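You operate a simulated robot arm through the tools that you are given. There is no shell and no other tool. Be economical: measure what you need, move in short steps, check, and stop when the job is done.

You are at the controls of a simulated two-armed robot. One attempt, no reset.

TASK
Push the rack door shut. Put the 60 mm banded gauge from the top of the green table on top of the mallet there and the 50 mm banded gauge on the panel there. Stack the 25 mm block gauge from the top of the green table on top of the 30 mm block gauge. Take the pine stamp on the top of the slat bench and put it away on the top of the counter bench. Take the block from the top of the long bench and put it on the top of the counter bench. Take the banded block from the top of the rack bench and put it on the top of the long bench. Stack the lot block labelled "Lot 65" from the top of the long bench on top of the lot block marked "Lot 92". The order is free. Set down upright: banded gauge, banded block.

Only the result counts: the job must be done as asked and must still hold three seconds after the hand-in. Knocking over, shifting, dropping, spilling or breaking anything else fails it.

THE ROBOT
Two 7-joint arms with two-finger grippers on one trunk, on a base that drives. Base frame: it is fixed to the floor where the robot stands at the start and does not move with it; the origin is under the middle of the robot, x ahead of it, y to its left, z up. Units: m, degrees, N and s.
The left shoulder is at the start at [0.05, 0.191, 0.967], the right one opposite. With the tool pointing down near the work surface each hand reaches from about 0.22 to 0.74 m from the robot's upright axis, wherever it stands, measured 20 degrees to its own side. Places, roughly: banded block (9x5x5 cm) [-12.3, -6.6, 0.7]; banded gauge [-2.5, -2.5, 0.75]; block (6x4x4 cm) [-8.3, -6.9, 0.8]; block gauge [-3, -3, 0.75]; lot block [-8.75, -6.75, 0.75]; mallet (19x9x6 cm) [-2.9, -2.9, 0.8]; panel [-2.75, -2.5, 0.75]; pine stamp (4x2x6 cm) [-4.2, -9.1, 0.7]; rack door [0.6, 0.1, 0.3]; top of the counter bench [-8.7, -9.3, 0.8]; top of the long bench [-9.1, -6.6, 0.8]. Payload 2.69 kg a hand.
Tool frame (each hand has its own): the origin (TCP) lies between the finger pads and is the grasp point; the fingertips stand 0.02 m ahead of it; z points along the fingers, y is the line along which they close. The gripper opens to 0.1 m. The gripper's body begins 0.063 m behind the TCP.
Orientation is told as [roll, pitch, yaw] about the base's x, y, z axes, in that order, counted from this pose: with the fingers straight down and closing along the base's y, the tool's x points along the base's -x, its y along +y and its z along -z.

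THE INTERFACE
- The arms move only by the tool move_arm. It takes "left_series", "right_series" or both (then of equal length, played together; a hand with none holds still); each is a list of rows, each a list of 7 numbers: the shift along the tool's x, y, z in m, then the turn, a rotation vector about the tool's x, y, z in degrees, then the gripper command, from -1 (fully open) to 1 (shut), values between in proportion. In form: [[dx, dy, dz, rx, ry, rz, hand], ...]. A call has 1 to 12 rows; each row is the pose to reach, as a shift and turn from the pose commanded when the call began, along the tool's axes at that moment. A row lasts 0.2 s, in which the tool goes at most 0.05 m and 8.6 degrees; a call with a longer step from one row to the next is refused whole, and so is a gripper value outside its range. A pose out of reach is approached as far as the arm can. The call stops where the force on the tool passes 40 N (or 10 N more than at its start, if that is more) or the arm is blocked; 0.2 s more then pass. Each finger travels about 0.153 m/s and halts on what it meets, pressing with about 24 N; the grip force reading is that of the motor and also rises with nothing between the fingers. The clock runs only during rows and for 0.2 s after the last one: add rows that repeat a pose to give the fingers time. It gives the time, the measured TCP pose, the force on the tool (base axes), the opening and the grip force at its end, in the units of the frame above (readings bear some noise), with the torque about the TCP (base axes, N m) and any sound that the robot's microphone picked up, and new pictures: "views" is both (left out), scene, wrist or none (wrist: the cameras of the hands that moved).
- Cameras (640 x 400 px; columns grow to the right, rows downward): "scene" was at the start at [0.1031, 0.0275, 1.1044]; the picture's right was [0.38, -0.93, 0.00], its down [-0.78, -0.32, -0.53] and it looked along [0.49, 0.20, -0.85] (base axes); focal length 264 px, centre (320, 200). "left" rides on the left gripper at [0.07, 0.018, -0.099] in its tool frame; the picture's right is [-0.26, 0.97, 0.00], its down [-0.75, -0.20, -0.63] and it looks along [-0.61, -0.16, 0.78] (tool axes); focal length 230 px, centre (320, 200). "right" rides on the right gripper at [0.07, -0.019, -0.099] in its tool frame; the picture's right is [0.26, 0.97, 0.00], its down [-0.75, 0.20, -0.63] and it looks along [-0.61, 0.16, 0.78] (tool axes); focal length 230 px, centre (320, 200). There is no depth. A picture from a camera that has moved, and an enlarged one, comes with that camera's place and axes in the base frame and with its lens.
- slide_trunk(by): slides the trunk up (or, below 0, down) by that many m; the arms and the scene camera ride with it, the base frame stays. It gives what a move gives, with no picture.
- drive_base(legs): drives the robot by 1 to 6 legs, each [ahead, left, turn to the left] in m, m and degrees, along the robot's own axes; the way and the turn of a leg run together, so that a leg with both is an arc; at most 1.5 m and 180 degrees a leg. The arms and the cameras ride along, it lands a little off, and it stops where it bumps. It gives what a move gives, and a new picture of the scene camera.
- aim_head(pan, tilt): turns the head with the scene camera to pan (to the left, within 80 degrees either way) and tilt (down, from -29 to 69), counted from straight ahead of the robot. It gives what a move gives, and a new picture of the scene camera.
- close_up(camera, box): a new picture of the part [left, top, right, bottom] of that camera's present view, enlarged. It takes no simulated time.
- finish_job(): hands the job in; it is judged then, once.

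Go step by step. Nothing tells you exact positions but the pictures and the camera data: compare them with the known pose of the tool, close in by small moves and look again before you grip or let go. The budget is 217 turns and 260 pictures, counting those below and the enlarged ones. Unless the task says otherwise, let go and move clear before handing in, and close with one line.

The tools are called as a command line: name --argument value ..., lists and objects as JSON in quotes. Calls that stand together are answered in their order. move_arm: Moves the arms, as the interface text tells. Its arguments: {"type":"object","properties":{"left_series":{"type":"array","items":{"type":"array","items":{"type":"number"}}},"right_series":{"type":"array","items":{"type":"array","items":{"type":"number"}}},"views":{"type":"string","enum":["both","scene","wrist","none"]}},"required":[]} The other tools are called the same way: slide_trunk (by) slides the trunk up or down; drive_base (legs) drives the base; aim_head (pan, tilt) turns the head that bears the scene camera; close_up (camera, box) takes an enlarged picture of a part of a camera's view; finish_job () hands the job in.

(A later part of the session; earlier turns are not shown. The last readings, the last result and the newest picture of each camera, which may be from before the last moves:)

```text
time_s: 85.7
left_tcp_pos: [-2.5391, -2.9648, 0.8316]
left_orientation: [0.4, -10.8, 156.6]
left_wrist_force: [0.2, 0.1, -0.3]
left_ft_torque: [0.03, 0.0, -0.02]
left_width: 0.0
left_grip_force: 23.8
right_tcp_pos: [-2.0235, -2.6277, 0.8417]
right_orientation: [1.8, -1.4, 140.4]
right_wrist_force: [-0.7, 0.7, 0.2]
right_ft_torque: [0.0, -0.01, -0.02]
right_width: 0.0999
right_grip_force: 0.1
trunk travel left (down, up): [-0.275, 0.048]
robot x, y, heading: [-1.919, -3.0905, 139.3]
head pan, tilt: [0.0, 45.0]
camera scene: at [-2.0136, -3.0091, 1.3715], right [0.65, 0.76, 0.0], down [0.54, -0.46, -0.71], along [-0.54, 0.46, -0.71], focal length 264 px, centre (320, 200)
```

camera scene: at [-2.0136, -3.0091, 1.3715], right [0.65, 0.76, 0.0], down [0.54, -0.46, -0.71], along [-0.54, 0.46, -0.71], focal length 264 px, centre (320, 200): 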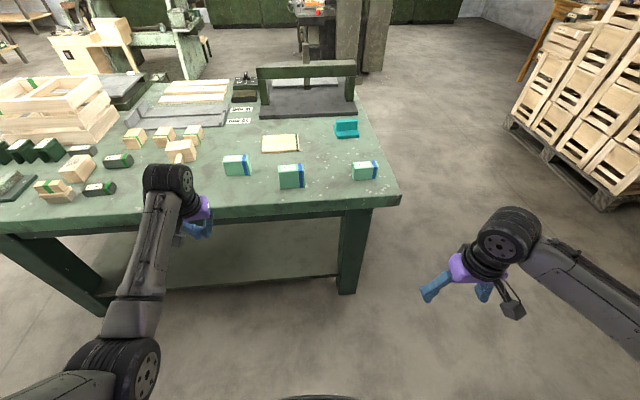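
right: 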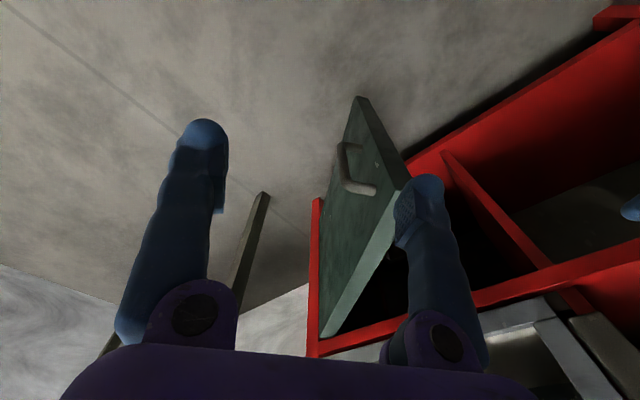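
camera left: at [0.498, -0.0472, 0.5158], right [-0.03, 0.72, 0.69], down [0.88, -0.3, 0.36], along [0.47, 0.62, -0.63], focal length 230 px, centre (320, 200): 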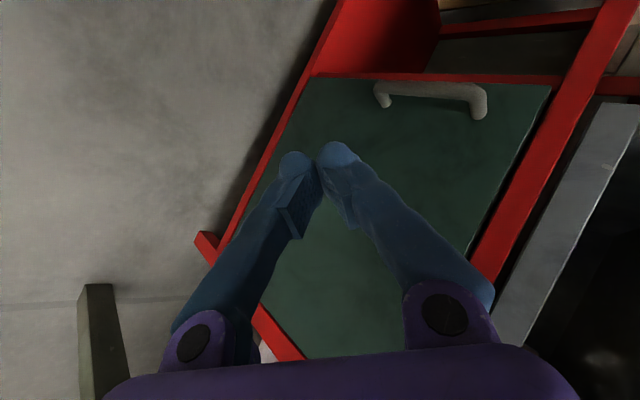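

I see the gauges, the mallet, the panel and the blocks. I'll zoom in to read the labels.

close_up --camera "scene" --box '[210, 90, 400, 210]'

close_up --camera "scene" --box '[0, 100, 210, 230]'

```text
3.33 times, centred on (305, 150) of scene
camera zoom: at [-2.0136, -3.0091, 1.3715], right [0.65, 0.76, 0.0], down [0.54, -0.46, -0.71], along [-0.54, 0.46, -0.71], focal length 880 px, centre (370, 367)
```

zoom: 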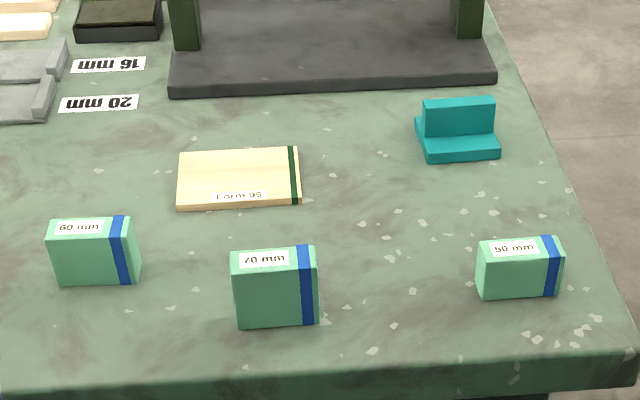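

```text
3.05 times, centred on (105, 165) of scene
camera zoom: at [-2.0136, -3.0091, 1.3715], right [0.65, 0.76, 0.0], down [0.54, -0.46, -0.71], along [-0.54, 0.46, -0.71], focal length 805 px, centre (975, 307)
```

zoom: 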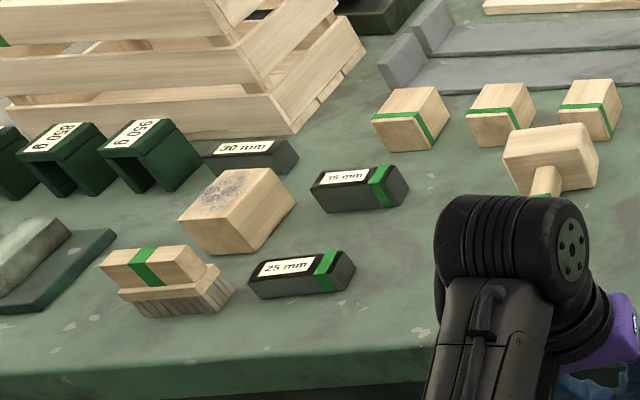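

Objects are located: 50 mm gauge near (−2.46, −2.42), 60 mm near (−2.78, −2.75), panel near (−2.84, −2.52), mallet head near (−2.95, −2.88). I'll raise both hands, straighten the left one, and drive closer.

move_arm --left_series '[[0, 0, -0.03, 0, 3.6, 5.6, -1], [0, 0, -0.06, 0, 7.2, 11.2, -1], [0, 0, -0.09, 0, 10.8, 16.8, -1], [0.0, 0, -0.12, 0, 10.8, 16.8, -1], [0, 0, -0.15, 0, 10.8, 16.8, -1]]' --right_series '[[0, 0, -0.03, 0, 0, 0, -1], [0, 0, -0.06, 0, 0, 0, -1], [0, 0, -0.09, 0, 0, 0, -1], [0, 0, -0.12, 0, 0, 0, -1], [0, 0, -0.15, 0, 0, 0, -1]]' --views "none"

drive_base --legs '[[0.38, 0.1, 0]]'

```text
time_s: 86.9
left_tcp_pos: [-2.5093, -2.9776, 0.9784]
left_orientation: [1.9, 0.5, 139.9]
left_wrist_force: [-0.1, 0.1, -0.1]
left_ft_torque: [0.0, -0.02, 0.0]
left_width: 0.0999
left_grip_force: 0.1
left hand out of reach, approached as far as the arm can: row 2
right_tcp_pos: [-2.0137, -2.6254, 0.9893]
right_orientation: [1.7, -1.4, 140.4]
right_wrist_force: [-0.4, 0.2, -0.3]
right_ft_torque: [-0.06, 0.02, -0.01]
right_width: 0.1
right_grip_force: 0.1
trunk travel left (down, up): [-0.275, 0.048]
robot x, y, heading: [-1.9227, -3.0915, 139.1]
head pan, tilt: [0.0, 45.0]
```

```text
time_s: 89.3
left_tcp_pos: [-2.8592, -2.8036, 0.9785]
left_orientation: [1.9, 0.4, 139.6]
left_wrist_force: [0.3, 0.3, 0.9]
left_ft_torque: [0.0, -0.02, 0.0]
left_width: 0.1
left_grip_force: 0.1
right_tcp_pos: [-2.3605, -2.4584, 0.9891]
right_orientation: [1.6, -1.4, 140.0]
right_wrist_force: [-0.4, 0.2, 0.7]
right_ft_torque: [-0.01, 0.0, 0.0]
right_width: 0.0999
right_grip_force: 0.1
trunk travel left (down, up): [-0.275, 0.048]
robot x, y, heading: [-2.2681, -2.9225, 139.4]
head pan, tilt: [0.0, 45.0]
camera scene: at [-2.361, -2.8399, 1.3714], right [0.66, 0.76, 0.0], down [0.53, -0.46, -0.71], along [-0.53, 0.46, -0.71], focal length 264 px, centre (320, 200)
```

scene: 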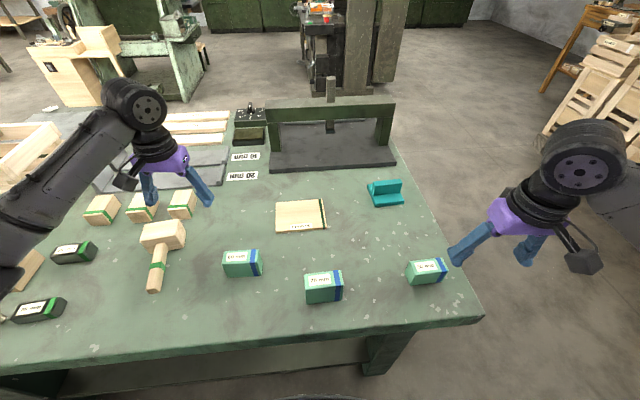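

I'll turn the right hand 90° so it closes along the gauge's thin depth, over the 50 mm gauge.

move_arm --right_series '[[-0.01, 0.004, 0, 0, 0, 8.2, -1], [-0.02, 0.008, 0, 0, 0, 16.4, -1], [-0.03, 0.012, 0, 0, 0, 24.6, -1], [-0.04, 0.016, 0, 0, 0, 32.8, -1], [-0.05, 0.02, 0, 0, 0, 41, -1], [-0.06, 0.024, 0, 0, 0, 49.2, -1], [-0.07, 0.028, 0, 0, 0, 57.4, -1], [-0.08, 0.032, 0, 0, 0, 65.6, -1], [-0.09, 0.036, 0, 0, 0, 73.8, -1], [-0.1, 0.04, 0, 0, 0, 82, -1], [-0.1, 0.04, 0, 0, 0, 90, -1], [-0.1, 0.04, 0.02, 0, 0, 90, -1]]' --views "both"

```text
time_s: 91.9
left_tcp_pos: [-2.8585, -2.805, 0.9795]
left_orientation: [1.9, 0.4, 139.6]
left_wrist_force: [0.2, 0.5, -0.1]
left_ft_torque: [0.0, -0.02, -0.02]
left_width: 0.0999
left_grip_force: 0.1
right_tcp_pos: [-2.4627, -2.4236, 0.9736]
right_orientation: [1.5, 1.7, 50.1]
right_wrist_force: [0.2, 0.1, -0.4]
right_ft_torque: [-0.02, -0.01, 0.01]
right_width: 0.1
right_grip_force: 0.1
trunk travel left (down, up): [-0.275, 0.048]
robot x, y, heading: [-2.2672, -2.9243, 139.4]
head pan, tilt: [0.0, 45.0]
camera scene: at [-2.3606, -2.8399, 1.3715], right [0.66, 0.76, 0.0], down [0.53, -0.46, -0.71], along [-0.53, 0.46, -0.71], focal length 264 px, centre (320, 200)
camera right: at [-2.491, -2.4876, 1.0731], right [-0.91, 0.42, 0.03], down [0.35, 0.71, 0.61], along [0.24, 0.57, -0.79], focal length 230 px, centre (320, 200)
```

scene: 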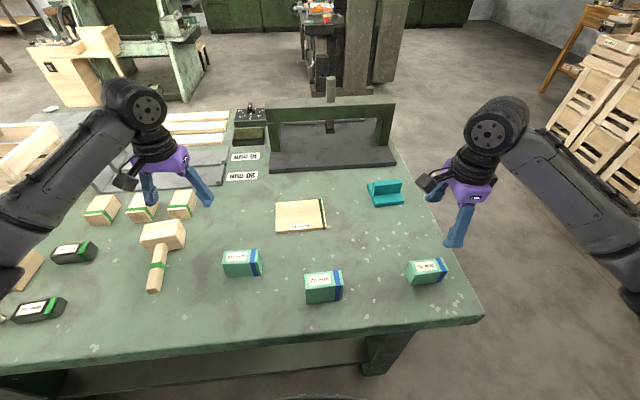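
right: 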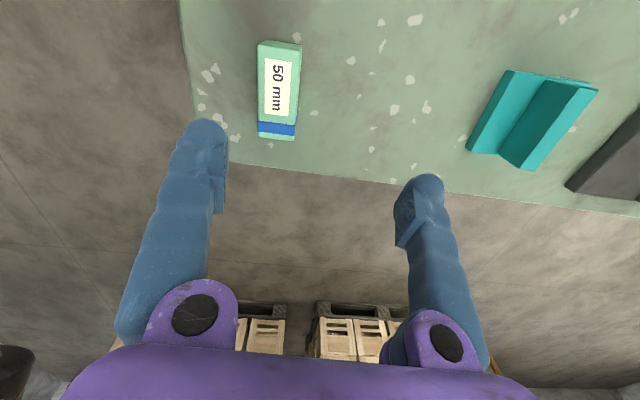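

The wrist view shows the 50 mm gauge. I'll shift over it, turn slightly, go down to just above it and look again.

move_arm --right_series '[[0.001, -0.014, 0.03, 0, 0, -3, -1], [0.002, -0.028, 0.06, 0, 0, -6, -1], [0.003, -0.042, 0.09, 0, 0, -6, -1], [0.003, -0.042, 0.11, 0, 0, -6, -1]]' --views "both"

```text
time_s: 92.9
left_tcp_pos: [-2.8598, -2.8058, 0.9784]
left_orientation: [1.9, 0.4, 139.6]
left_wrist_force: [-0.5, -0.2, 0.2]
left_ft_torque: [-0.01, 0.0, 0.01]
left_width: 0.1
left_grip_force: 0.1
right_tcp_pos: [-2.4356, -2.4523, 0.8636]
right_orientation: [1.6, 1.6, 56.2]
right_wrist_force: [0.4, 0.7, 0.0]
right_ft_torque: [0.02, -0.03, 0.02]
right_width: 0.0999
right_grip_force: 0.2
trunk travel left (down, up): [-0.275, 0.048]
robot x, y, heading: [-2.269, -2.9219, 139.3]
head pan, tilt: [0.0, 45.0]
camera scene: at [-2.3607, -2.84, 1.3715], right [0.66, 0.76, 0.0], down [0.53, -0.46, -0.71], along [-0.53, 0.46, -0.71], focal length 264 px, centre (320, 200)
camera right: at [-2.4576, -2.5198, 0.9631], right [-0.95, 0.32, 0.03], down [0.28, 0.74, 0.61], along [0.17, 0.59, -0.79], focal length 230 px, centre (320, 200)
```

scene: 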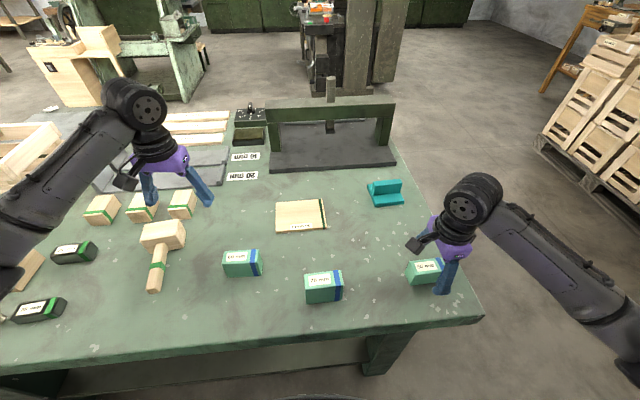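
right: 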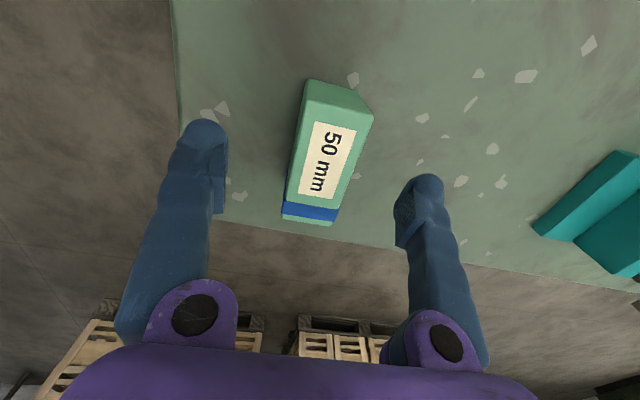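

move_arm --right_series '[[-0.002, 0.005, 0.02, 0, 0, -3, -1], [-0.005, 0.009, 0.04, 0, 0, -3, -1], [-0.005, 0.009, 0.045, 0, 0, -3, -1]]' --views "wrist"

```text
time_s: 93.7
left_tcp_pos: [-2.8587, -2.8045, 0.98]
left_orientation: [2.0, 0.5, 139.6]
left_wrist_force: [-0.4, 0.5, 0.8]
left_ft_torque: [0.03, -0.01, -0.01]
left_width: 0.0999
left_grip_force: 0.1
right_tcp_pos: [-2.4408, -2.4456, 0.8168]
right_orientation: [1.7, 1.6, 59.2]
right_wrist_force: [0.7, -0.8, 1.2]
right_ft_torque: [-0.04, -0.08, -0.03]
right_width: 0.0999
right_grip_force: 0.1
trunk travel left (down, up): [-0.275, 0.048]
robot x, y, heading: [-2.269, -2.9247, 139.4]
head pan, tilt: [0.0, 45.0]
camera right: at [-2.4602, -2.5138, 0.9178], right [-0.96, 0.27, 0.04], down [0.24, 0.75, 0.62], along [0.14, 0.6, -0.79], focal length 230 px, centre (320, 200)
```

right: 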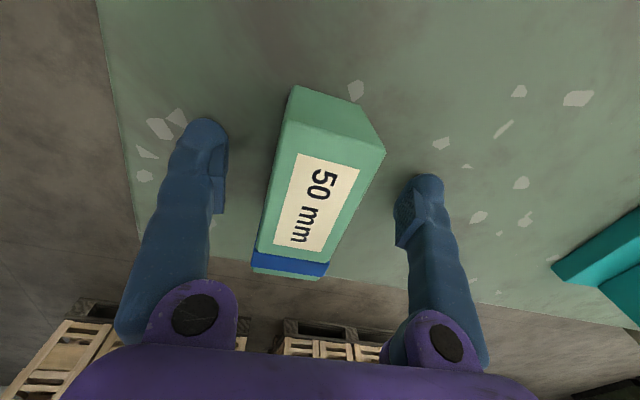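

move_arm --right_series '[[0, -0.003, 0.005, 0, 0, 0, -1], [0, -0.003, 0.01, 0, 0, 0, -1], [0, -0.003, 0.01, 0, 0, 0, 1], [0, -0.003, 0.01, 0, 0, 0, 1], [0, -0.003, 0.01, 0, 0, 0, 1]]' --views "wrist"

```text
time_s: 94.2
left_tcp_pos: [-2.857, -2.8055, 0.9801]
left_orientation: [1.9, 0.3, 139.4]
left_wrist_force: [0.0, 0.5, -0.2]
left_ft_torque: [0.02, 0.02, -0.02]
left_width: 0.1001
left_grip_force: 0.0
right_tcp_pos: [-2.4417, -2.4459, 0.8185]
right_orientation: [2.5, 1.5, 59.1]
right_wrist_force: [6.9, -8.6, 20.9]
right_ft_torque: [-0.62, -1.23, -0.28]
right_width: 0.1001
right_grip_force: 0.4
trunk travel left (down, up): [-0.275, 0.048]
robot x, y, heading: [-2.2672, -2.9258, 138.8]
head pan, tilt: [0.0, 45.0]
stopped in row 2 (right hand): the force on the tool passed its limit at 47 N (the readings are from after the stop); the commanded pose is now the measured one
camera right: at [-2.459, -2.5145, 0.9178], right [-0.96, 0.27, 0.05], down [0.24, 0.75, 0.62], along [0.13, 0.61, -0.78], focal length 230 px, centre (320, 200)
```

right: 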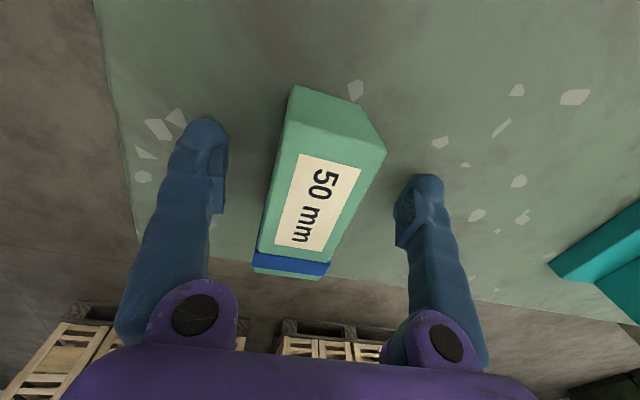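

The fingertips touched the table, so its top is at z ≈ 0.797. I'll rise 4 mm and close on the gauge.

move_arm --right_series '[[0, -0.003, -0.006, 0, 0, 0, -1], [0, -0.003, -0.006, 0, 0, 0, 1], [0, -0.003, -0.006, 0, 0, 0, 1], [0, -0.003, -0.006, 0, 0, 0, 1], [0, -0.003, -0.03, 0, 0, 0, 1], [0, -0.003, -0.07, 0, 0, 0, 1]]' --views "both"

```text
time_s: 95.6
left_tcp_pos: [-2.8595, -2.8051, 0.9787]
left_orientation: [1.8, 0.4, 139.6]
left_wrist_force: [-0.2, -0.5, -0.3]
left_ft_torque: [0.0, -0.03, -0.02]
left_width: 0.1
left_grip_force: 0.1
right_tcp_pos: [-2.4361, -2.4469, 0.8869]
right_orientation: [2.3, 1.4, 59.2]
right_wrist_force: [-0.2, -0.1, -4.3]
right_ft_torque: [0.0, 0.01, -0.01]
right_width: 0.035
right_grip_force: 24.3
trunk travel left (down, up): [-0.275, 0.048]
robot x, y, heading: [-2.2687, -2.9187, 139.0]
head pan, tilt: [0.0, 45.0]
camera scene: at [-2.3607, -2.8401, 1.3714], right [0.66, 0.76, 0.0], down [0.53, -0.46, -0.71], along [-0.53, 0.46, -0.71], focal length 264 px, centre (320, 200)
camera right: at [-2.452, -2.5156, 0.9854], right [-0.96, 0.27, 0.05], down [0.24, 0.75, 0.62], along [0.14, 0.6, -0.78], focal length 230 px, centre (320, 200)
```

scene: 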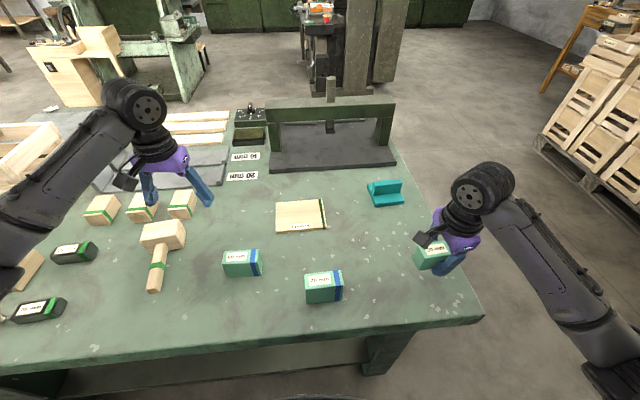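
right: 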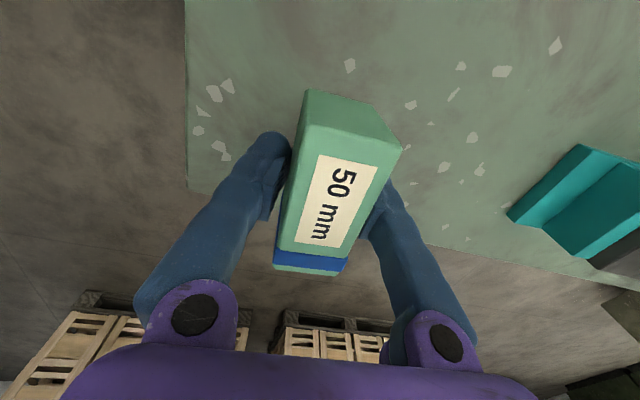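

The gauge is held (its bottom is about 27 mm below the TCP). I'll lift it and sidestep the base left, to bring the panel better into reach of the right hand.

move_arm --right_series '[[0, 0, -0.04, 0, 0, 0, 1], [0, 0, -0.08, 0, 0, 0, 1]]' --views "none"

drive_base --legs '[[0.04, 0.17, 0]]'

```text
time_s: 96.2
left_tcp_pos: [-2.858, -2.8044, 0.9784]
left_orientation: [1.8, 0.4, 139.5]
left_wrist_force: [1.1, 0.6, -0.5]
left_ft_torque: [0.02, 0.05, -0.02]
left_width: 0.1001
left_grip_force: 0.0
right_tcp_pos: [-2.43, -2.4457, 0.9671]
right_orientation: [2.3, 1.5, 59.1]
right_wrist_force: [0.0, 0.4, -3.2]
right_ft_torque: [-0.01, -0.03, 0.01]
right_width: 0.0351
right_grip_force: 23.9
trunk travel left (down, up): [-0.275, 0.048]
robot x, y, heading: [-2.2696, -2.9207, 139.0]
head pan, tilt: [0.0, 45.0]
```

```text
time_s: 98.5
left_tcp_pos: [-2.9678, -2.931, 0.9805]
left_orientation: [2.0, 0.3, 138.9]
left_wrist_force: [0.6, -0.7, -0.4]
left_ft_torque: [0.02, 0.02, -0.01]
left_width: 0.1
left_grip_force: 0.0
right_tcp_pos: [-2.5375, -2.5765, 0.9665]
right_orientation: [2.3, 1.4, 58.6]
right_wrist_force: [-0.1, 0.8, -2.6]
right_ft_torque: [-0.01, 0.0, 0.02]
right_width: 0.035
right_grip_force: 24.4
trunk travel left (down, up): [-0.275, 0.048]
robot x, y, heading: [-2.3792, -3.049, 138.4]
head pan, tilt: [0.0, 45.0]
stopped in leg 1: the robot was blocked; the commanded pose is now the measured one
camera scene: at [-2.4708, -2.9714, 1.3714], right [0.66, 0.75, 0.0], down [0.53, -0.47, -0.71], along [-0.53, 0.47, -0.71], focal length 264 px, centre (320, 200)
```

scene: 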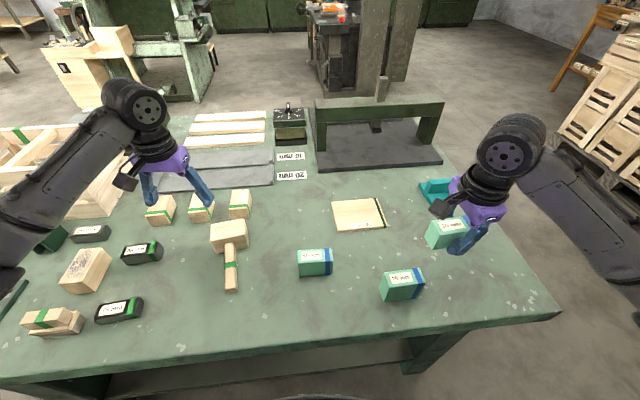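

move_arm --right_series '[[0.02, 0.04, 0, 0, 0, 0, 1], [0.04, 0.08, 0, 0, 0, 0, 1], [0.06, 0.12, 0, 0, 0, 0, 1], [0.08, 0.16, 0, 0, 0, 0, 1], [0.1, 0.2, 0, 0, 0, 0, 1], [0.104, 0.211, 0, 0, 0, 0, 1], [0.104, 0.211, 0, 0, 0, 0, 1]]' --views "both"

```text
time_s: 100.1
left_tcp_pos: [-2.9685, -2.9317, 0.9795]
left_orientation: [1.9, 0.3, 139.0]
left_wrist_force: [0.3, -0.4, 0.8]
left_ft_torque: [-0.01, 0.01, -0.03]
left_width: 0.1001
left_grip_force: 0.1
right_tcp_pos: [-2.7695, -2.5562, 0.9774]
right_orientation: [2.4, 1.4, 58.6]
right_wrist_force: [0.1, 0.2, -3.4]
right_ft_torque: [0.0, -0.04, 0.01]
right_width: 0.0353
right_grip_force: 23.9
trunk travel left (down, up): [-0.275, 0.048]
robot x, y, heading: [-2.3813, -3.0525, 138.8]
head pan, tilt: [0.0, 45.0]
camera scene: at [-2.471, -2.9714, 1.3714], right [0.66, 0.75, 0.0], down [0.53, -0.47, -0.71], along [-0.53, 0.47, -0.71], focal length 264 px, centre (320, 200)
camera right: at [-2.7872, -2.6243, 1.0772], right [-0.96, 0.28, 0.05], down [0.25, 0.75, 0.62], along [0.14, 0.6, -0.78], focal length 230 px, centre (320, 200)
```

scene: 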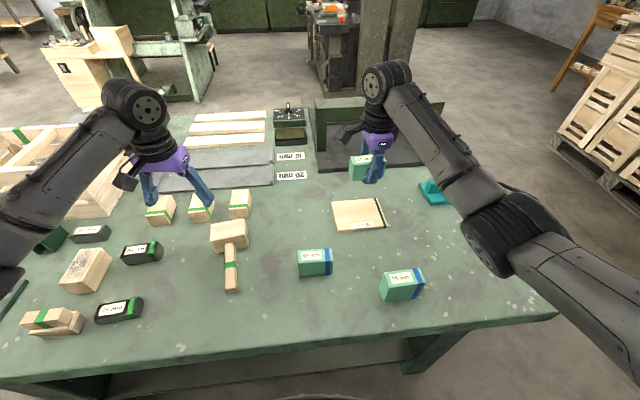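
right: 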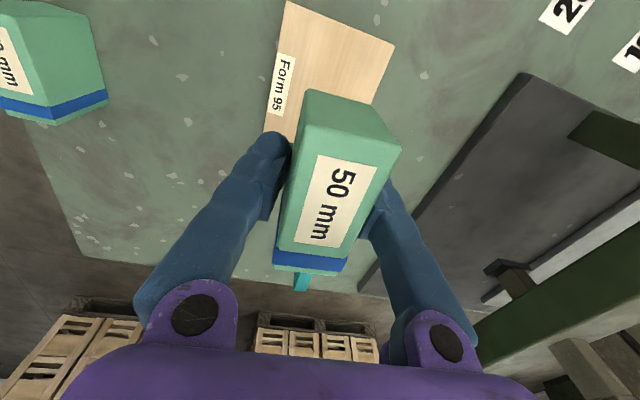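

move_arm --right_series '[[0, 0, 0.03, 0, 0, 0, 1], [0, 0, 0.06, 0, 0, 0, 1], [0, 0, 0.09, 0, 0, 0, 1], [0, 0, 0.115, 0, 0, 0, 1]]' --views "both"

```text
time_s: 101.1
left_tcp_pos: [-2.9683, -2.9316, 0.9779]
left_orientation: [2.0, 0.4, 138.9]
left_wrist_force: [-0.1, 0.2, -1.7]
left_ft_torque: [-0.05, 0.03, 0.0]
left_width: 0.0999
left_grip_force: 0.0
right_tcp_pos: [-2.776, -2.5531, 0.8651]
right_orientation: [2.2, 1.5, 58.6]
right_wrist_force: [-0.9, 0.6, -4.6]
right_ft_torque: [-0.03, -0.01, 0.0]
right_width: 0.0351
right_grip_force: 24.0
trunk travel left (down, up): [-0.275, 0.048]
robot x, y, heading: [-2.3773, -3.0517, 138.4]
head pan, tilt: [0.0, 45.0]
camera scene: at [-2.471, -2.9711, 1.3714], right [0.66, 0.75, 0.0], down [0.53, -0.47, -0.71], along [-0.53, 0.47, -0.71], focal length 264 px, centre (320, 200)
camera right: at [-2.7932, -2.6216, 0.9636], right [-0.96, 0.28, 0.05], down [0.25, 0.75, 0.62], along [0.14, 0.6, -0.78], focal length 230 px, centre (320, 200)
```

scene: 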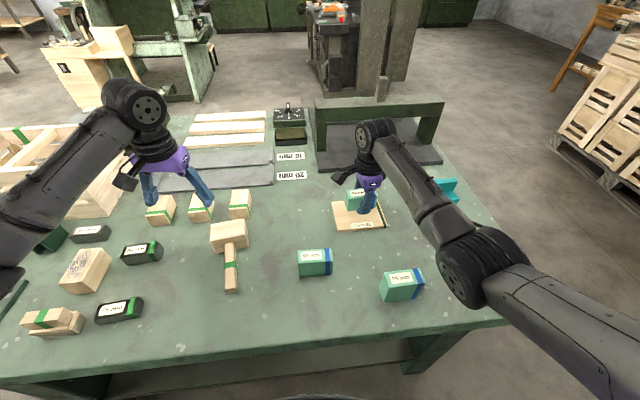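
right: 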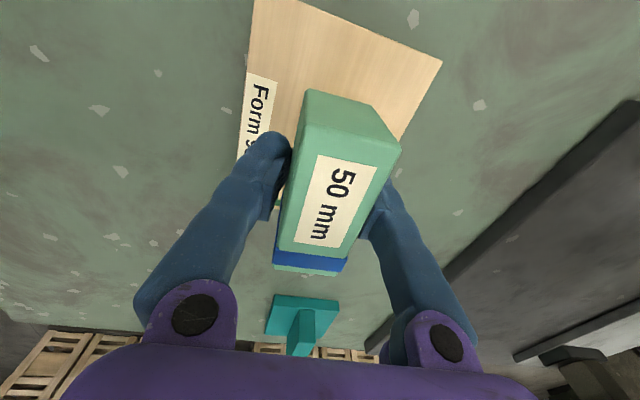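

move_arm --right_series '[[0.01, 0, 0.01, 0, 0, 0, 1], [0.01, 0, 0.02, 0, 0, 0, 1], [0.01, 0, 0.024, 0, 0, 0, 1], [0.01, 0, 0.028, 0, 0, 0, 1], [0.01, 0, 0.032, 0, 0, 0, 1]]' --views "wrist"

```text
time_s: 102.3
left_tcp_pos: [-2.9682, -2.9319, 0.9804]
left_orientation: [2.0, 0.4, 139.0]
left_wrist_force: [0.8, 0.3, -0.9]
left_ft_torque: [-0.01, 0.01, 0.01]
left_width: 0.1003
left_grip_force: 0.0
right_tcp_pos: [-2.7826, -2.5636, 0.8319]
right_orientation: [2.3, 1.4, 58.6]
right_wrist_force: [0.6, -0.3, -3.3]
right_ft_torque: [0.06, -0.04, 0.01]
right_width: 0.0352
right_grip_force: 24.5
trunk travel left (down, up): [-0.275, 0.048]
robot x, y, heading: [-2.3809, -3.0534, 138.4]
head pan, tilt: [0.0, 45.0]
camera right: at [-2.8009, -2.6319, 0.9312], right [-0.96, 0.28, 0.05], down [0.25, 0.74, 0.62], along [0.14, 0.6, -0.78], focal length 230 px, centre (320, 200)
```

right: 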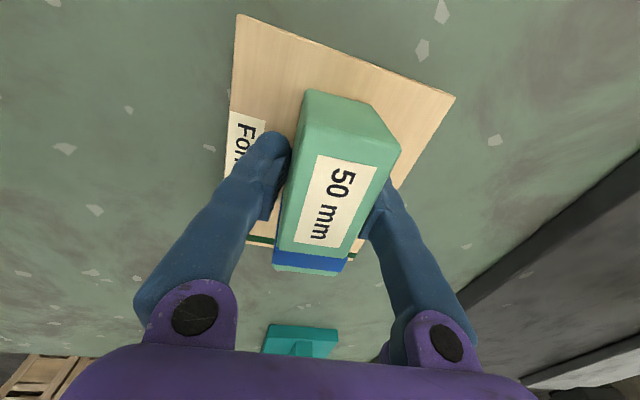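

move_arm --right_series '[[0.012, 0, 0.002, 0, 0, 0, 1], [0.012, 0, 0.003, 0, 0, 0, 1], [0.012, 0, 0.004, 0, 0, 0, 1]]' --views "none"

```text
time_s: 103.1
left_tcp_pos: [-2.9666, -2.9317, 0.9802]
left_orientation: [1.9, 0.4, 139.0]
left_wrist_force: [0.0, 0.2, -0.5]
left_ft_torque: [0.02, -0.02, -0.02]
left_width: 0.0997
left_grip_force: 0.0
right_tcp_pos: [-2.7907, -2.5727, 0.8314]
right_orientation: [2.8, 1.4, 58.6]
right_wrist_force: [3.7, 3.0, 20.2]
right_ft_torque: [0.0, -0.18, -0.06]
right_width: 0.0353
right_grip_force: 23.9
trunk travel left (down, up): [-0.275, 0.048]
robot x, y, heading: [-2.3815, -3.0544, 138.5]
head pan, tilt: [0.0, 45.0]
```

The gauge is in contact with the panel. I'll open and lift.

move_arm --right_series '[[0, 0, -0.002, 0, 0, 0, 1], [0, 0, -0.002, 0, 0, 0, -0.2], [0, 0, -0.002, 0, 0, 0, -0.6], [0, 0, -0.002, 0, 0, 0, -0.6], [0, 0, -0.04, 0, 0, 0, -0.6], [0, 0, -0.08, 0, 0, 0, -0.6], [0, 0, -0.12, 0, 0, 0, -0.6], [0, 0, -0.15, 0, 0, 0, -0.6]]' --views "both"

```text
time_s: 104.9
left_tcp_pos: [-2.9684, -2.9321, 0.9798]
left_orientation: [1.9, 0.4, 139.0]
left_wrist_force: [0.5, -0.6, 0.1]
left_ft_torque: [0.01, 0.03, -0.01]
left_width: 0.1
left_grip_force: 0.1
right_tcp_pos: [-2.7835, -2.5767, 0.9743]
right_orientation: [2.4, 1.5, 58.6]
right_wrist_force: [-0.1, 0.0, -1.0]
right_ft_torque: [0.0, 0.02, 0.01]
right_width: 0.0799
right_grip_force: 0.2
trunk travel left (down, up): [-0.275, 0.048]
robot x, y, heading: [-2.3776, -3.0531, 138.1]
head pan, tilt: [0.0, 45.0]
camera scene: at [-2.4706, -2.9718, 1.3715], right [0.66, 0.75, 0.0], down [0.53, -0.47, -0.71], along [-0.53, 0.47, -0.71], focal length 264 px, centre (320, 200)
camera right: at [-2.8009, -2.6447, 1.0738], right [-0.96, 0.28, 0.05], down [0.25, 0.75, 0.62], along [0.14, 0.6, -0.78], focal length 230 px, centre (320, 200)
```

scene: 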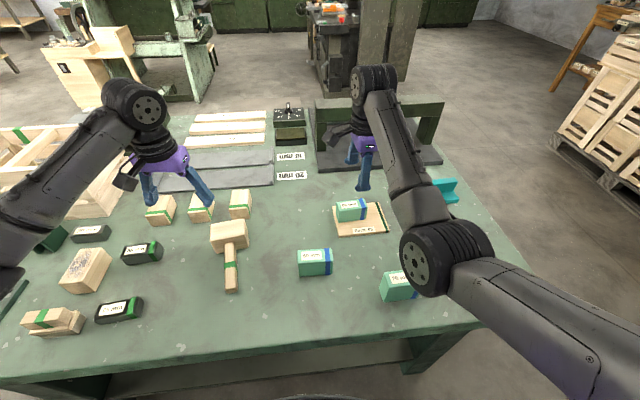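
right: 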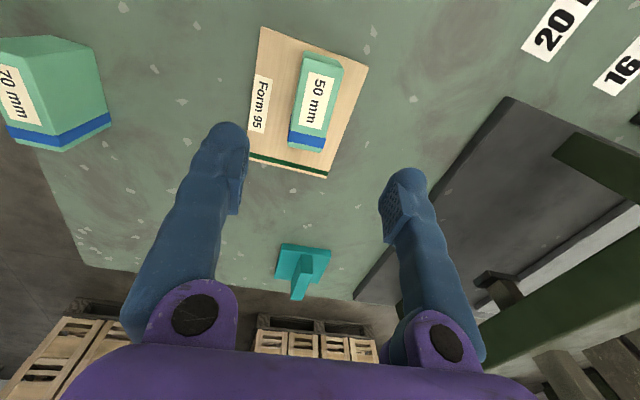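

The 50 mm gauge stands on the panel. Next is the 60 mm gauge, also with the right hand. I'll sidestep the base to the left.

drive_base --legs '[[-0.02, 0.13, 0]]'

```text
time_s: 106.7
left_tcp_pos: [-3.0393, -3.0422, 0.9794]
left_orientation: [1.9, 0.4, 139.0]
left_wrist_force: [0.3, 0.2, -0.3]
left_ft_torque: [0.01, 0.0, -0.01]
left_width: 0.0999
left_grip_force: 0.0
right_tcp_pos: [-2.8537, -2.6865, 0.9735]
right_orientation: [2.4, 1.3, 58.6]
right_wrist_force: [-0.2, -0.6, -0.1]
right_ft_torque: [0.0, -0.04, 0.01]
right_width: 0.0799
right_grip_force: 0.0
trunk travel left (down, up): [-0.275, 0.048]
robot x, y, heading: [-2.4487, -3.1616, 138.4]
head pan, tilt: [0.0, 45.0]
camera scene: at [-2.5416, -3.082, 1.3715], right [0.66, 0.75, 0.0], down [0.53, -0.47, -0.71], along [-0.53, 0.47, -0.71], focal length 264 px, centre (320, 200)
```

scene: 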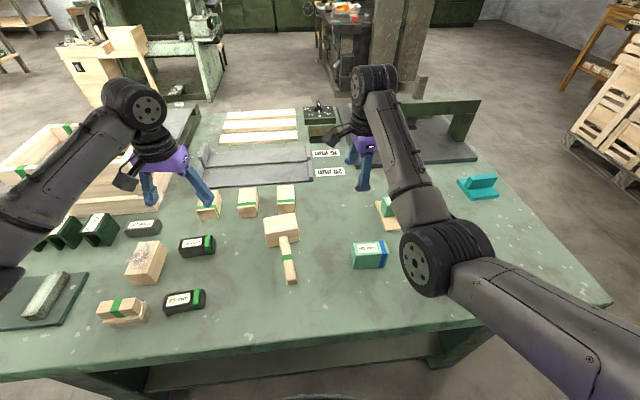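

move_arm --right_series '[[0.002, -0.04, 0.0, 0, 0, 0, -1], [0.004, -0.08, 0.01, 0, 0, 0, -1], [0.006, -0.12, 0.03, 0, 0, 4, -1], [0.006, -0.15, 0.05, 0, 0, 8, -1], [0.006, -0.15, 0.05, 0, 0, 8, -1]]' --views "both"

```text
time_s: 107.6
left_tcp_pos: [-3.0389, -3.0416, 0.9806]
left_orientation: [2.0, 0.4, 138.9]
left_wrist_force: [1.0, 0.6, -0.4]
left_ft_torque: [0.01, 0.01, -0.01]
left_width: 0.1001
left_grip_force: 0.1
right_tcp_pos: [-2.8184, -2.6955, 1.0119]
right_orientation: [15.5, 0.4, 53.5]
right_wrist_force: [0.5, 0.9, -0.8]
right_ft_torque: [0.03, 0.02, -0.01]
right_width: 0.0998
right_grip_force: 0.1
right hand out of reach, approached as far as the arm can: row 1, 2, 3, 4
trunk travel left (down, up): [-0.275, 0.048]
robot x, y, heading: [-2.4498, -3.1619, 138.8]
head pan, tilt: [0.0, 45.0]
stopped in row 4 (right hand): the arm was blocked; the commanded pose is now the measured one
camera scene: at [-2.5413, -3.0813, 1.3715], right [0.66, 0.75, 0.0], down [0.53, -0.47, -0.71], along [-0.53, 0.47, -0.71], focal length 264 px, centre (320, 200)
camera right: at [-2.8262, -2.7763, 1.1027], right [-0.9, 0.35, 0.26], down [0.43, 0.62, 0.66], along [0.07, 0.7, -0.71], focal length 230 px, centre (320, 200)
```

scene: 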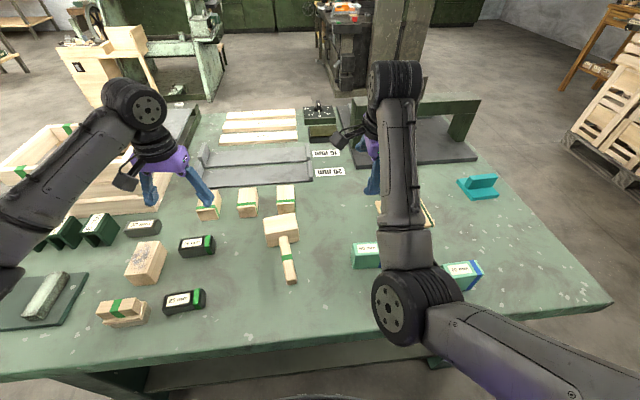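
right: 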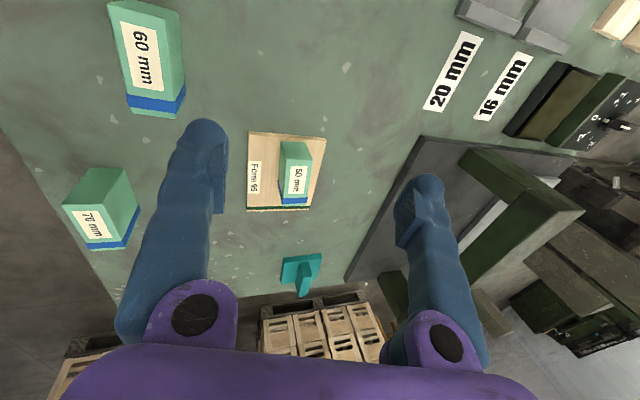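

That wrist pose is cramped near the body's centre line. I'll bring the right hand back out to its own side, and retract and raise the left hand, then shift the base left instead.

move_arm --right_series '[[-0.035, -0.027, -0.008, 3.5, 0, 0, -1], [-0.07, -0.054, -0.015, 7, 0, 0, -1], [-0.105, -0.081, -0.023, 10.5, 0, 0, -1], [-0.141, -0.108, -0.03, 14, 0, 0, -1], [-0.141, -0.108, -0.03, 14, 0, 0, -1]]' --left_series '[[0.03, 0, -0.015, 0, 0, 0, -1], [0.06, 0, -0.03, 0, 0, 0, -1], [0.09, 0, -0.045, 0, 0, 0, -1], [0.1, 0, -0.06, 0, 0, 0, -1], [0.1, 0, -0.06, 0, 0, 0, -1]]' --views "none"

drive_base --legs '[[0, 0.15, 0]]'

close_up --camera "right" --box '[0, 0, 640, 400]'

```text
time_s: 108.8
left_tcp_pos: [-2.9648, -3.1062, 1.0403]
left_orientation: [1.9, 0.5, 139.0]
left_wrist_force: [-0.5, -0.4, -0.1]
left_ft_torque: [-0.02, -0.04, 0.0]
left_width: 0.1001
left_grip_force: 0.1
right_tcp_pos: [-2.6715, -2.5831, 0.9538]
right_orientation: [1.3, 0.5, 53.6]
right_wrist_force: [0.2, 0.1, -0.1]
right_ft_torque: [-0.01, 0.0, 0.02]
right_width: 0.1
right_grip_force: 0.0
right hand out of reach, approached as far as the arm can: row 1, 2, 3, 4, 5
trunk travel left (down, up): [-0.275, 0.048]
robot x, y, heading: [-2.4496, -3.1633, 138.6]
head pan, tilt: [0.0, 45.0]
```

```text
time_s: 110.7
left_tcp_pos: [-3.0524, -3.2205, 1.0407]
left_orientation: [1.9, 0.4, 138.8]
left_wrist_force: [-0.5, -0.7, -0.1]
left_ft_torque: [-0.01, 0.0, -0.01]
left_width: 0.1
left_grip_force: 0.0
right_tcp_pos: [-2.7575, -2.6948, 0.9547]
right_orientation: [1.5, 0.3, 53.4]
right_wrist_force: [0.0, -0.3, -0.1]
right_ft_torque: [-0.01, -0.05, 0.05]
right_width: 0.1
right_grip_force: 0.1
trunk travel left (down, up): [-0.275, 0.048]
robot x, y, heading: [-2.5403, -3.275, 138.4]
head pan, tilt: [0.0, 45.0]
camera scene: at [-2.6301, -3.1975, 1.3715], right [0.67, 0.75, 0.0], down [0.53, -0.47, -0.71], along [-0.53, 0.47, -0.71], focal length 264 px, centre (320, 200)
```

scene: 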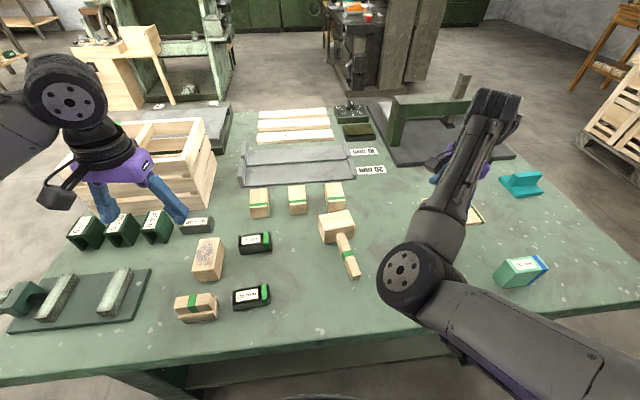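

```text
1.00 times, centred on (320, 200) of right (not enlarged: the box is as wide or as high as the picture)
camera zoom: at [-2.784, -2.7631, 1.0537], right [-0.93, 0.37, 0.03], down [0.3, 0.72, 0.63], along [0.21, 0.59, -0.78], focal length 230 px, centre (320, 200)
```

zoom: 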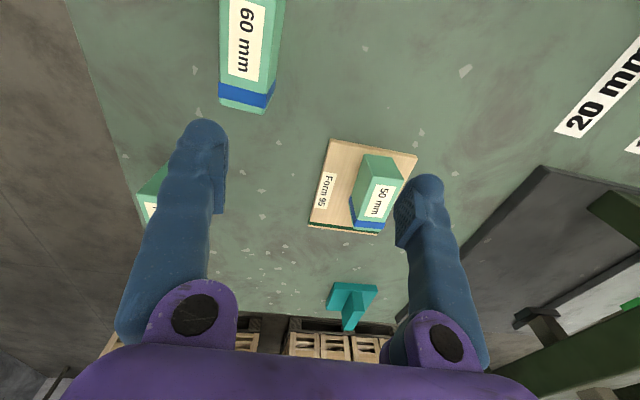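

move_arm --right_series '[[0.022, -0.032, 0.0, 0, 0, 0, -1], [0.045, -0.065, 0.01, 0, 0, 0, -1], [0.045, -0.065, 0.04, 0, 0, 0, -1], [0.045, -0.065, 0.04, 0, 0, 0, -1]]' --views "wrist"

```text
time_s: 111.5
left_tcp_pos: [-3.0516, -3.2199, 1.0403]
left_orientation: [1.9, 0.4, 138.7]
left_wrist_force: [0.2, 0.6, 0.2]
left_ft_torque: [-0.02, 0.03, -0.01]
left_width: 0.1
left_grip_force: 0.1
right_tcp_pos: [-2.7813, -2.7102, 0.9874]
right_orientation: [12.5, -0.2, 52.8]
right_wrist_force: [0.8, 0.2, -0.8]
right_ft_torque: [0.0, 0.02, 0.01]
right_width: 0.0999
right_grip_force: 0.0
right hand out of reach, approached as far as the arm can: row 1, 2, 3
trunk travel left (down, up): [-0.275, 0.048]
robot x, y, heading: [-2.5377, -3.2788, 138.4]
head pan, tilt: [0.0, 45.0]
stopped in row 3 (right hand): the arm was blocked; the commanded pose is now the measured one
camera right: at [-2.7928, -2.7891, 1.0794], right [-0.91, 0.36, 0.21], down [0.41, 0.63, 0.66], along [0.11, 0.68, -0.72], focal length 230 px, centre (320, 200)
```

right: 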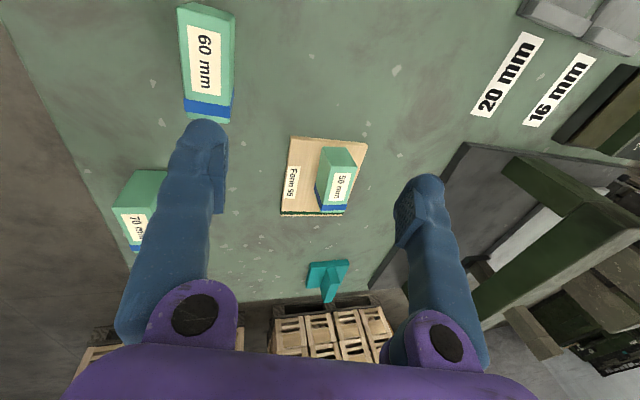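

The arm's elbow has drifted to a bad configuration. I'll unwind the wrist out to the right to reset it.

move_arm --right_series '[[-0.03, 0, 0, 4, 0, 0, -1], [-0.06, 0, 0, 8, 0, 0, -1], [-0.1, 0, 0, 12, 0, 0, -1], [-0.1, 0, 0, 12, 0, 0, -1]]' --views "none"

move_arm --right_series '[[0, 0, 0, 0, 0, -8, -1], [0, 0, 0, 0, 0, -16, -1], [0, 0, 0, 0, 0, -24, -1], [0, 0, 0, 0, 0, -32, -1], [0, -0.03, 0, 0, 0, -40, -1], [0, -0.06, 0, 0, 0, -48, -1], [0, -0.09, 0, 0, 0, -56, -1], [0, -0.12, 0, 0, 0, -64, -1], [0, -0.15, 0, 0, 0, -72, -1], [0, -0.15, 0, 0, 0, -80, -1], [0, -0.15, 0, 0, 0, -80, -1]]' --views "scene"

```text
time_s: 112.5
left_tcp_pos: [-3.0521, -3.2202, 1.0408]
left_orientation: [1.9, 0.4, 138.8]
left_wrist_force: [0.7, 0.2, -0.3]
left_ft_torque: [-0.02, 0.03, -0.01]
left_width: 0.1001
left_grip_force: 0.1
right_tcp_pos: [-2.7192, -2.6321, 0.9885]
right_orientation: [0.3, -0.1, 52.9]
right_wrist_force: [-0.4, 0.4, -0.4]
right_ft_torque: [-0.01, 0.01, 0.01]
right_width: 0.1001
right_grip_force: 0.1
trunk travel left (down, up): [-0.275, 0.048]
robot x, y, heading: [-2.5391, -3.2813, 138.4]
head pan, tilt: [0.0, 45.0]
```

```text
time_s: 114.9
left_tcp_pos: [-3.0526, -3.2197, 1.0411]
left_orientation: [2.0, 0.3, 138.8]
left_wrist_force: [-0.3, 0.2, 0.1]
left_ft_torque: [0.0, -0.04, -0.02]
left_width: 0.0999
left_grip_force: 0.1
right_tcp_pos: [-2.5886, -2.6843, 0.9753]
right_orientation: [0.0, -0.3, 133.0]
right_wrist_force: [0.2, -0.2, -0.3]
right_ft_torque: [0.02, 0.03, -0.03]
right_width: 0.0999
right_grip_force: 0.1
right hand out of reach, approached as far as the arm can: row 7, 8, 9, 10, 11
trunk travel left (down, up): [-0.275, 0.048]
robot x, y, heading: [-2.5408, -3.2798, 138.1]
head pan, tilt: [0.0, 45.0]
camera scene: at [-2.6296, -3.1972, 1.3715], right [0.67, 0.75, 0.0], down [0.53, -0.47, -0.71], along [-0.53, 0.47, -0.71], focal length 264 px, centre (320, 200)
```

scene: 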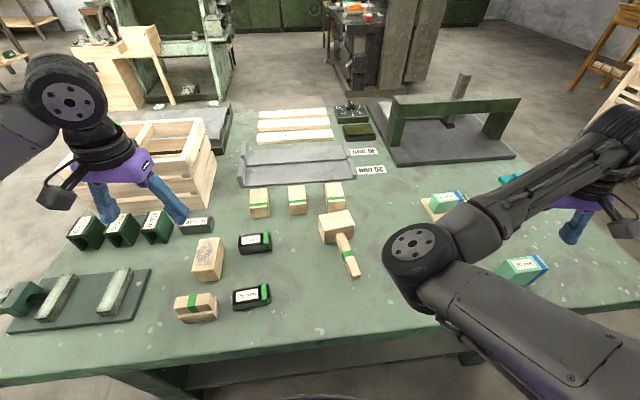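

The right elbow is stuck in an awkward fold. I'll use the left hand, which is still in a good posture, and shift the base right so the 60 mm gauge is on its side.

drive_base --legs '[[-0.03, -0.5, 0]]'

move_arm --left_series '[[0, 0, 0, 0, 0, -8.2, -1], [0, 0, 0, 0, 0, -16.4, -1], [-0.01, 0, 0, 0, 0, -24.6, -1], [-0.02, 0, 0, 0, 0, -32.8, -1], [-0.03, 0, 0, 0, 0, -41, -1], [-0.04, 0, 0, 0, 0, -49.2, -1], [-0.05, 0, 0, 0, 0, -57.4, -1], [-0.06, 0, 0, 0, 0, -65.6, -1], [-0.06, 0, 0, 0, 0, -73.8, -1], [-0.06, 0, 0, 0, 0, -82, -1], [-0.06, 0, 0, 0, 0, -88, -1]]' --views "both"

```text
time_s: 119.9
left_tcp_pos: [-2.6892, -2.8577, 1.0402]
left_orientation: [1.9, 0.4, 138.9]
left_wrist_force: [-0.1, 0.3, -0.6]
left_ft_torque: [-0.02, 0.03, 0.02]
left_width: 0.0998
left_grip_force: 0.0
right_tcp_pos: [-2.2285, -2.3206, 0.9764]
right_orientation: [0.0, -0.3, 133.2]
right_wrist_force: [0.2, -0.3, 0.5]
right_ft_torque: [0.03, -0.01, 0.02]
right_width: 0.1
right_grip_force: 0.1
trunk travel left (down, up): [-0.275, 0.048]
robot x, y, heading: [-2.1775, -2.9156, 138.7]
head pan, tilt: [0.0, 45.0]
camera scene: at [-2.2672, -2.8345, 1.3715], right [0.66, 0.75, 0.0], down [0.53, -0.47, -0.71], along [-0.53, 0.47, -0.71], focal length 264 px, centre (320, 200)
```

scene: 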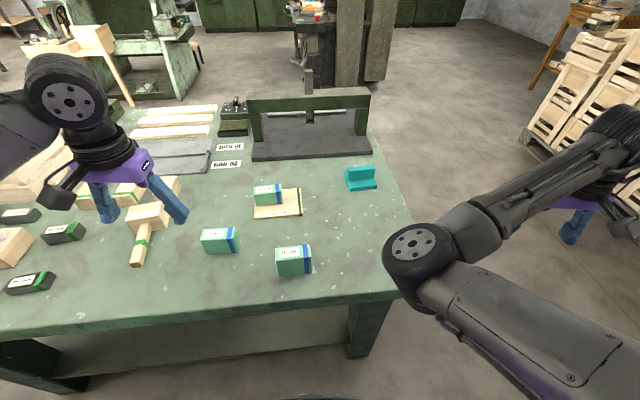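

```text
time_s: 122.3
left_tcp_pos: [-2.7336, -2.8194, 1.0399]
left_orientation: [0.5, -1.9, -132.9]
left_wrist_force: [-0.9, -0.4, 1.2]
left_ft_torque: [0.0, -0.02, 0.04]
left_width: 0.0999
left_grip_force: 0.2
right_tcp_pos: [-2.2282, -2.3219, 0.9761]
right_orientation: [0.0, -0.3, 133.1]
right_wrist_force: [-0.5, 0.2, 0.4]
right_ft_torque: [-0.01, 0.05, -0.03]
right_width: 0.1001
right_grip_force: 0.1
trunk travel left (down, up): [-0.275, 0.048]
robot x, y, heading: [-2.1763, -2.9172, 138.7]
head pan, tilt: [0.0, 45.0]
camera scene: at [-2.2673, -2.8346, 1.3715], right [0.66, 0.75, 0.0], down [0.53, -0.47, -0.71], along [-0.53, 0.47, -0.71], focal length 264 px, centre (320, 200)
camera left: at [-2.6713, -2.779, 1.1376], right [0.53, -0.85, 0.02], down [-0.65, -0.39, 0.65], along [-0.55, -0.36, -0.76], focal length 230 px, centre (320, 200)
```

scene: 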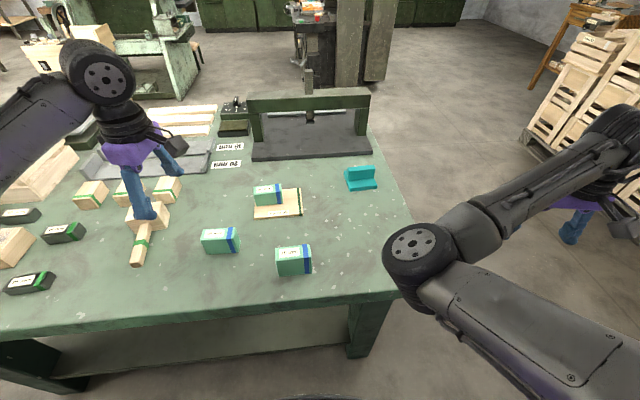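
left: 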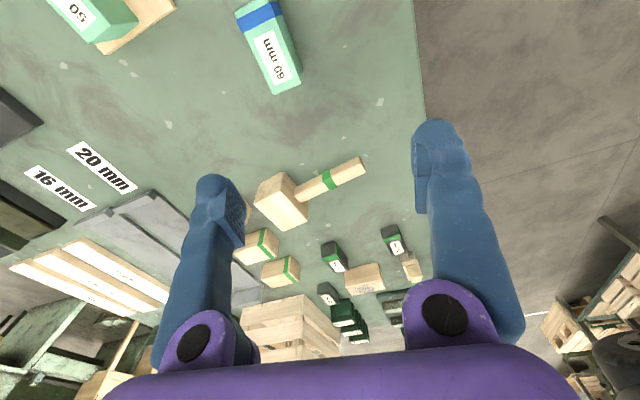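

move_arm --left_series '[[0.013, -0.011, 0.03, 0, 0, -1.2, -1], [0.026, -0.022, 0.06, 0, 0, -2.4, -1], [0.04, -0.033, 0.09, 0, 0, -3.5, -1], [0.04, -0.033, 0.11, 0, 0, -3.5, -1], [0.04, -0.033, 0.12, 0, 0, -3.5, -1]]' --views "wrist"

```text
time_s: 123.5
left_tcp_pos: [-2.7342, -2.7725, 0.9188]
left_orientation: [0.4, -1.9, -129.6]
left_wrist_force: [-0.1, 0.0, -0.1]
left_ft_torque: [-0.03, -0.01, 0.03]
left_width: 0.1002
left_grip_force: 0.0
right_tcp_pos: [-2.2279, -2.3211, 0.9757]
right_orientation: [0.0, -0.3, 133.1]
right_wrist_force: [0.2, -0.7, -0.3]
right_ft_torque: [0.01, -0.01, 0.02]
right_width: 0.0997
right_grip_force: 0.1
trunk travel left (down, up): [-0.275, 0.048]
robot x, y, heading: [-2.1758, -2.917, 138.7]
head pan, tilt: [0.0, 45.0]
camera left: at [-2.6732, -2.728, 1.0166], right [0.58, -0.81, 0.01], down [-0.62, -0.43, 0.65], along [-0.52, -0.39, -0.76], focal length 230 px, centre (320, 200)
```

left: 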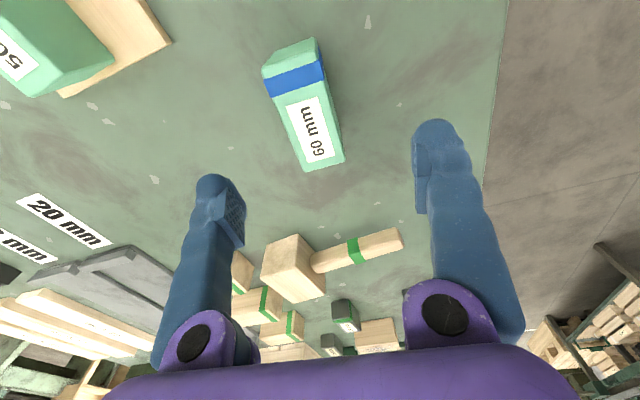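

move_arm --left_series '[[0.01, -0.002, 0.03, 0, 0, -1, -1], [0.017, -0.002, 0.06, 0, 0, -1.5, -1], [0.017, -0.002, 0.085, 0, 0, -1.5, -1], [0.017, -0.002, 0.085, 0, 0, -1.5, -1]]' --views "wrist"

```text
time_s: 124.5
left_tcp_pos: [-2.7265, -2.761, 0.8332]
left_orientation: [0.4, -1.8, -128.0]
left_wrist_force: [-0.5, 0.8, 0.2]
left_ft_torque: [0.02, 0.01, -0.01]
left_width: 0.1001
left_grip_force: 0.0
right_tcp_pos: [-2.228, -2.3214, 0.9758]
right_orientation: [0.0, -0.3, 133.1]
right_wrist_force: [0.0, 0.4, 0.5]
right_ft_torque: [0.01, -0.02, 0.01]
right_width: 0.1004
right_grip_force: 0.0
trunk travel left (down, up): [-0.275, 0.048]
robot x, y, heading: [-2.1766, -2.918, 138.6]
head pan, tilt: [0.0, 45.0]
camera left: at [-2.6663, -2.7145, 0.9305], right [0.6, -0.8, 0.01], down [-0.61, -0.45, 0.65], along [-0.52, -0.4, -0.76], focal length 230 px, centre (320, 200)
```

left: 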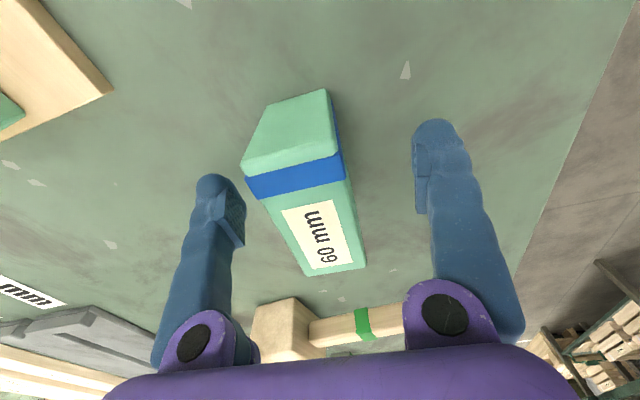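

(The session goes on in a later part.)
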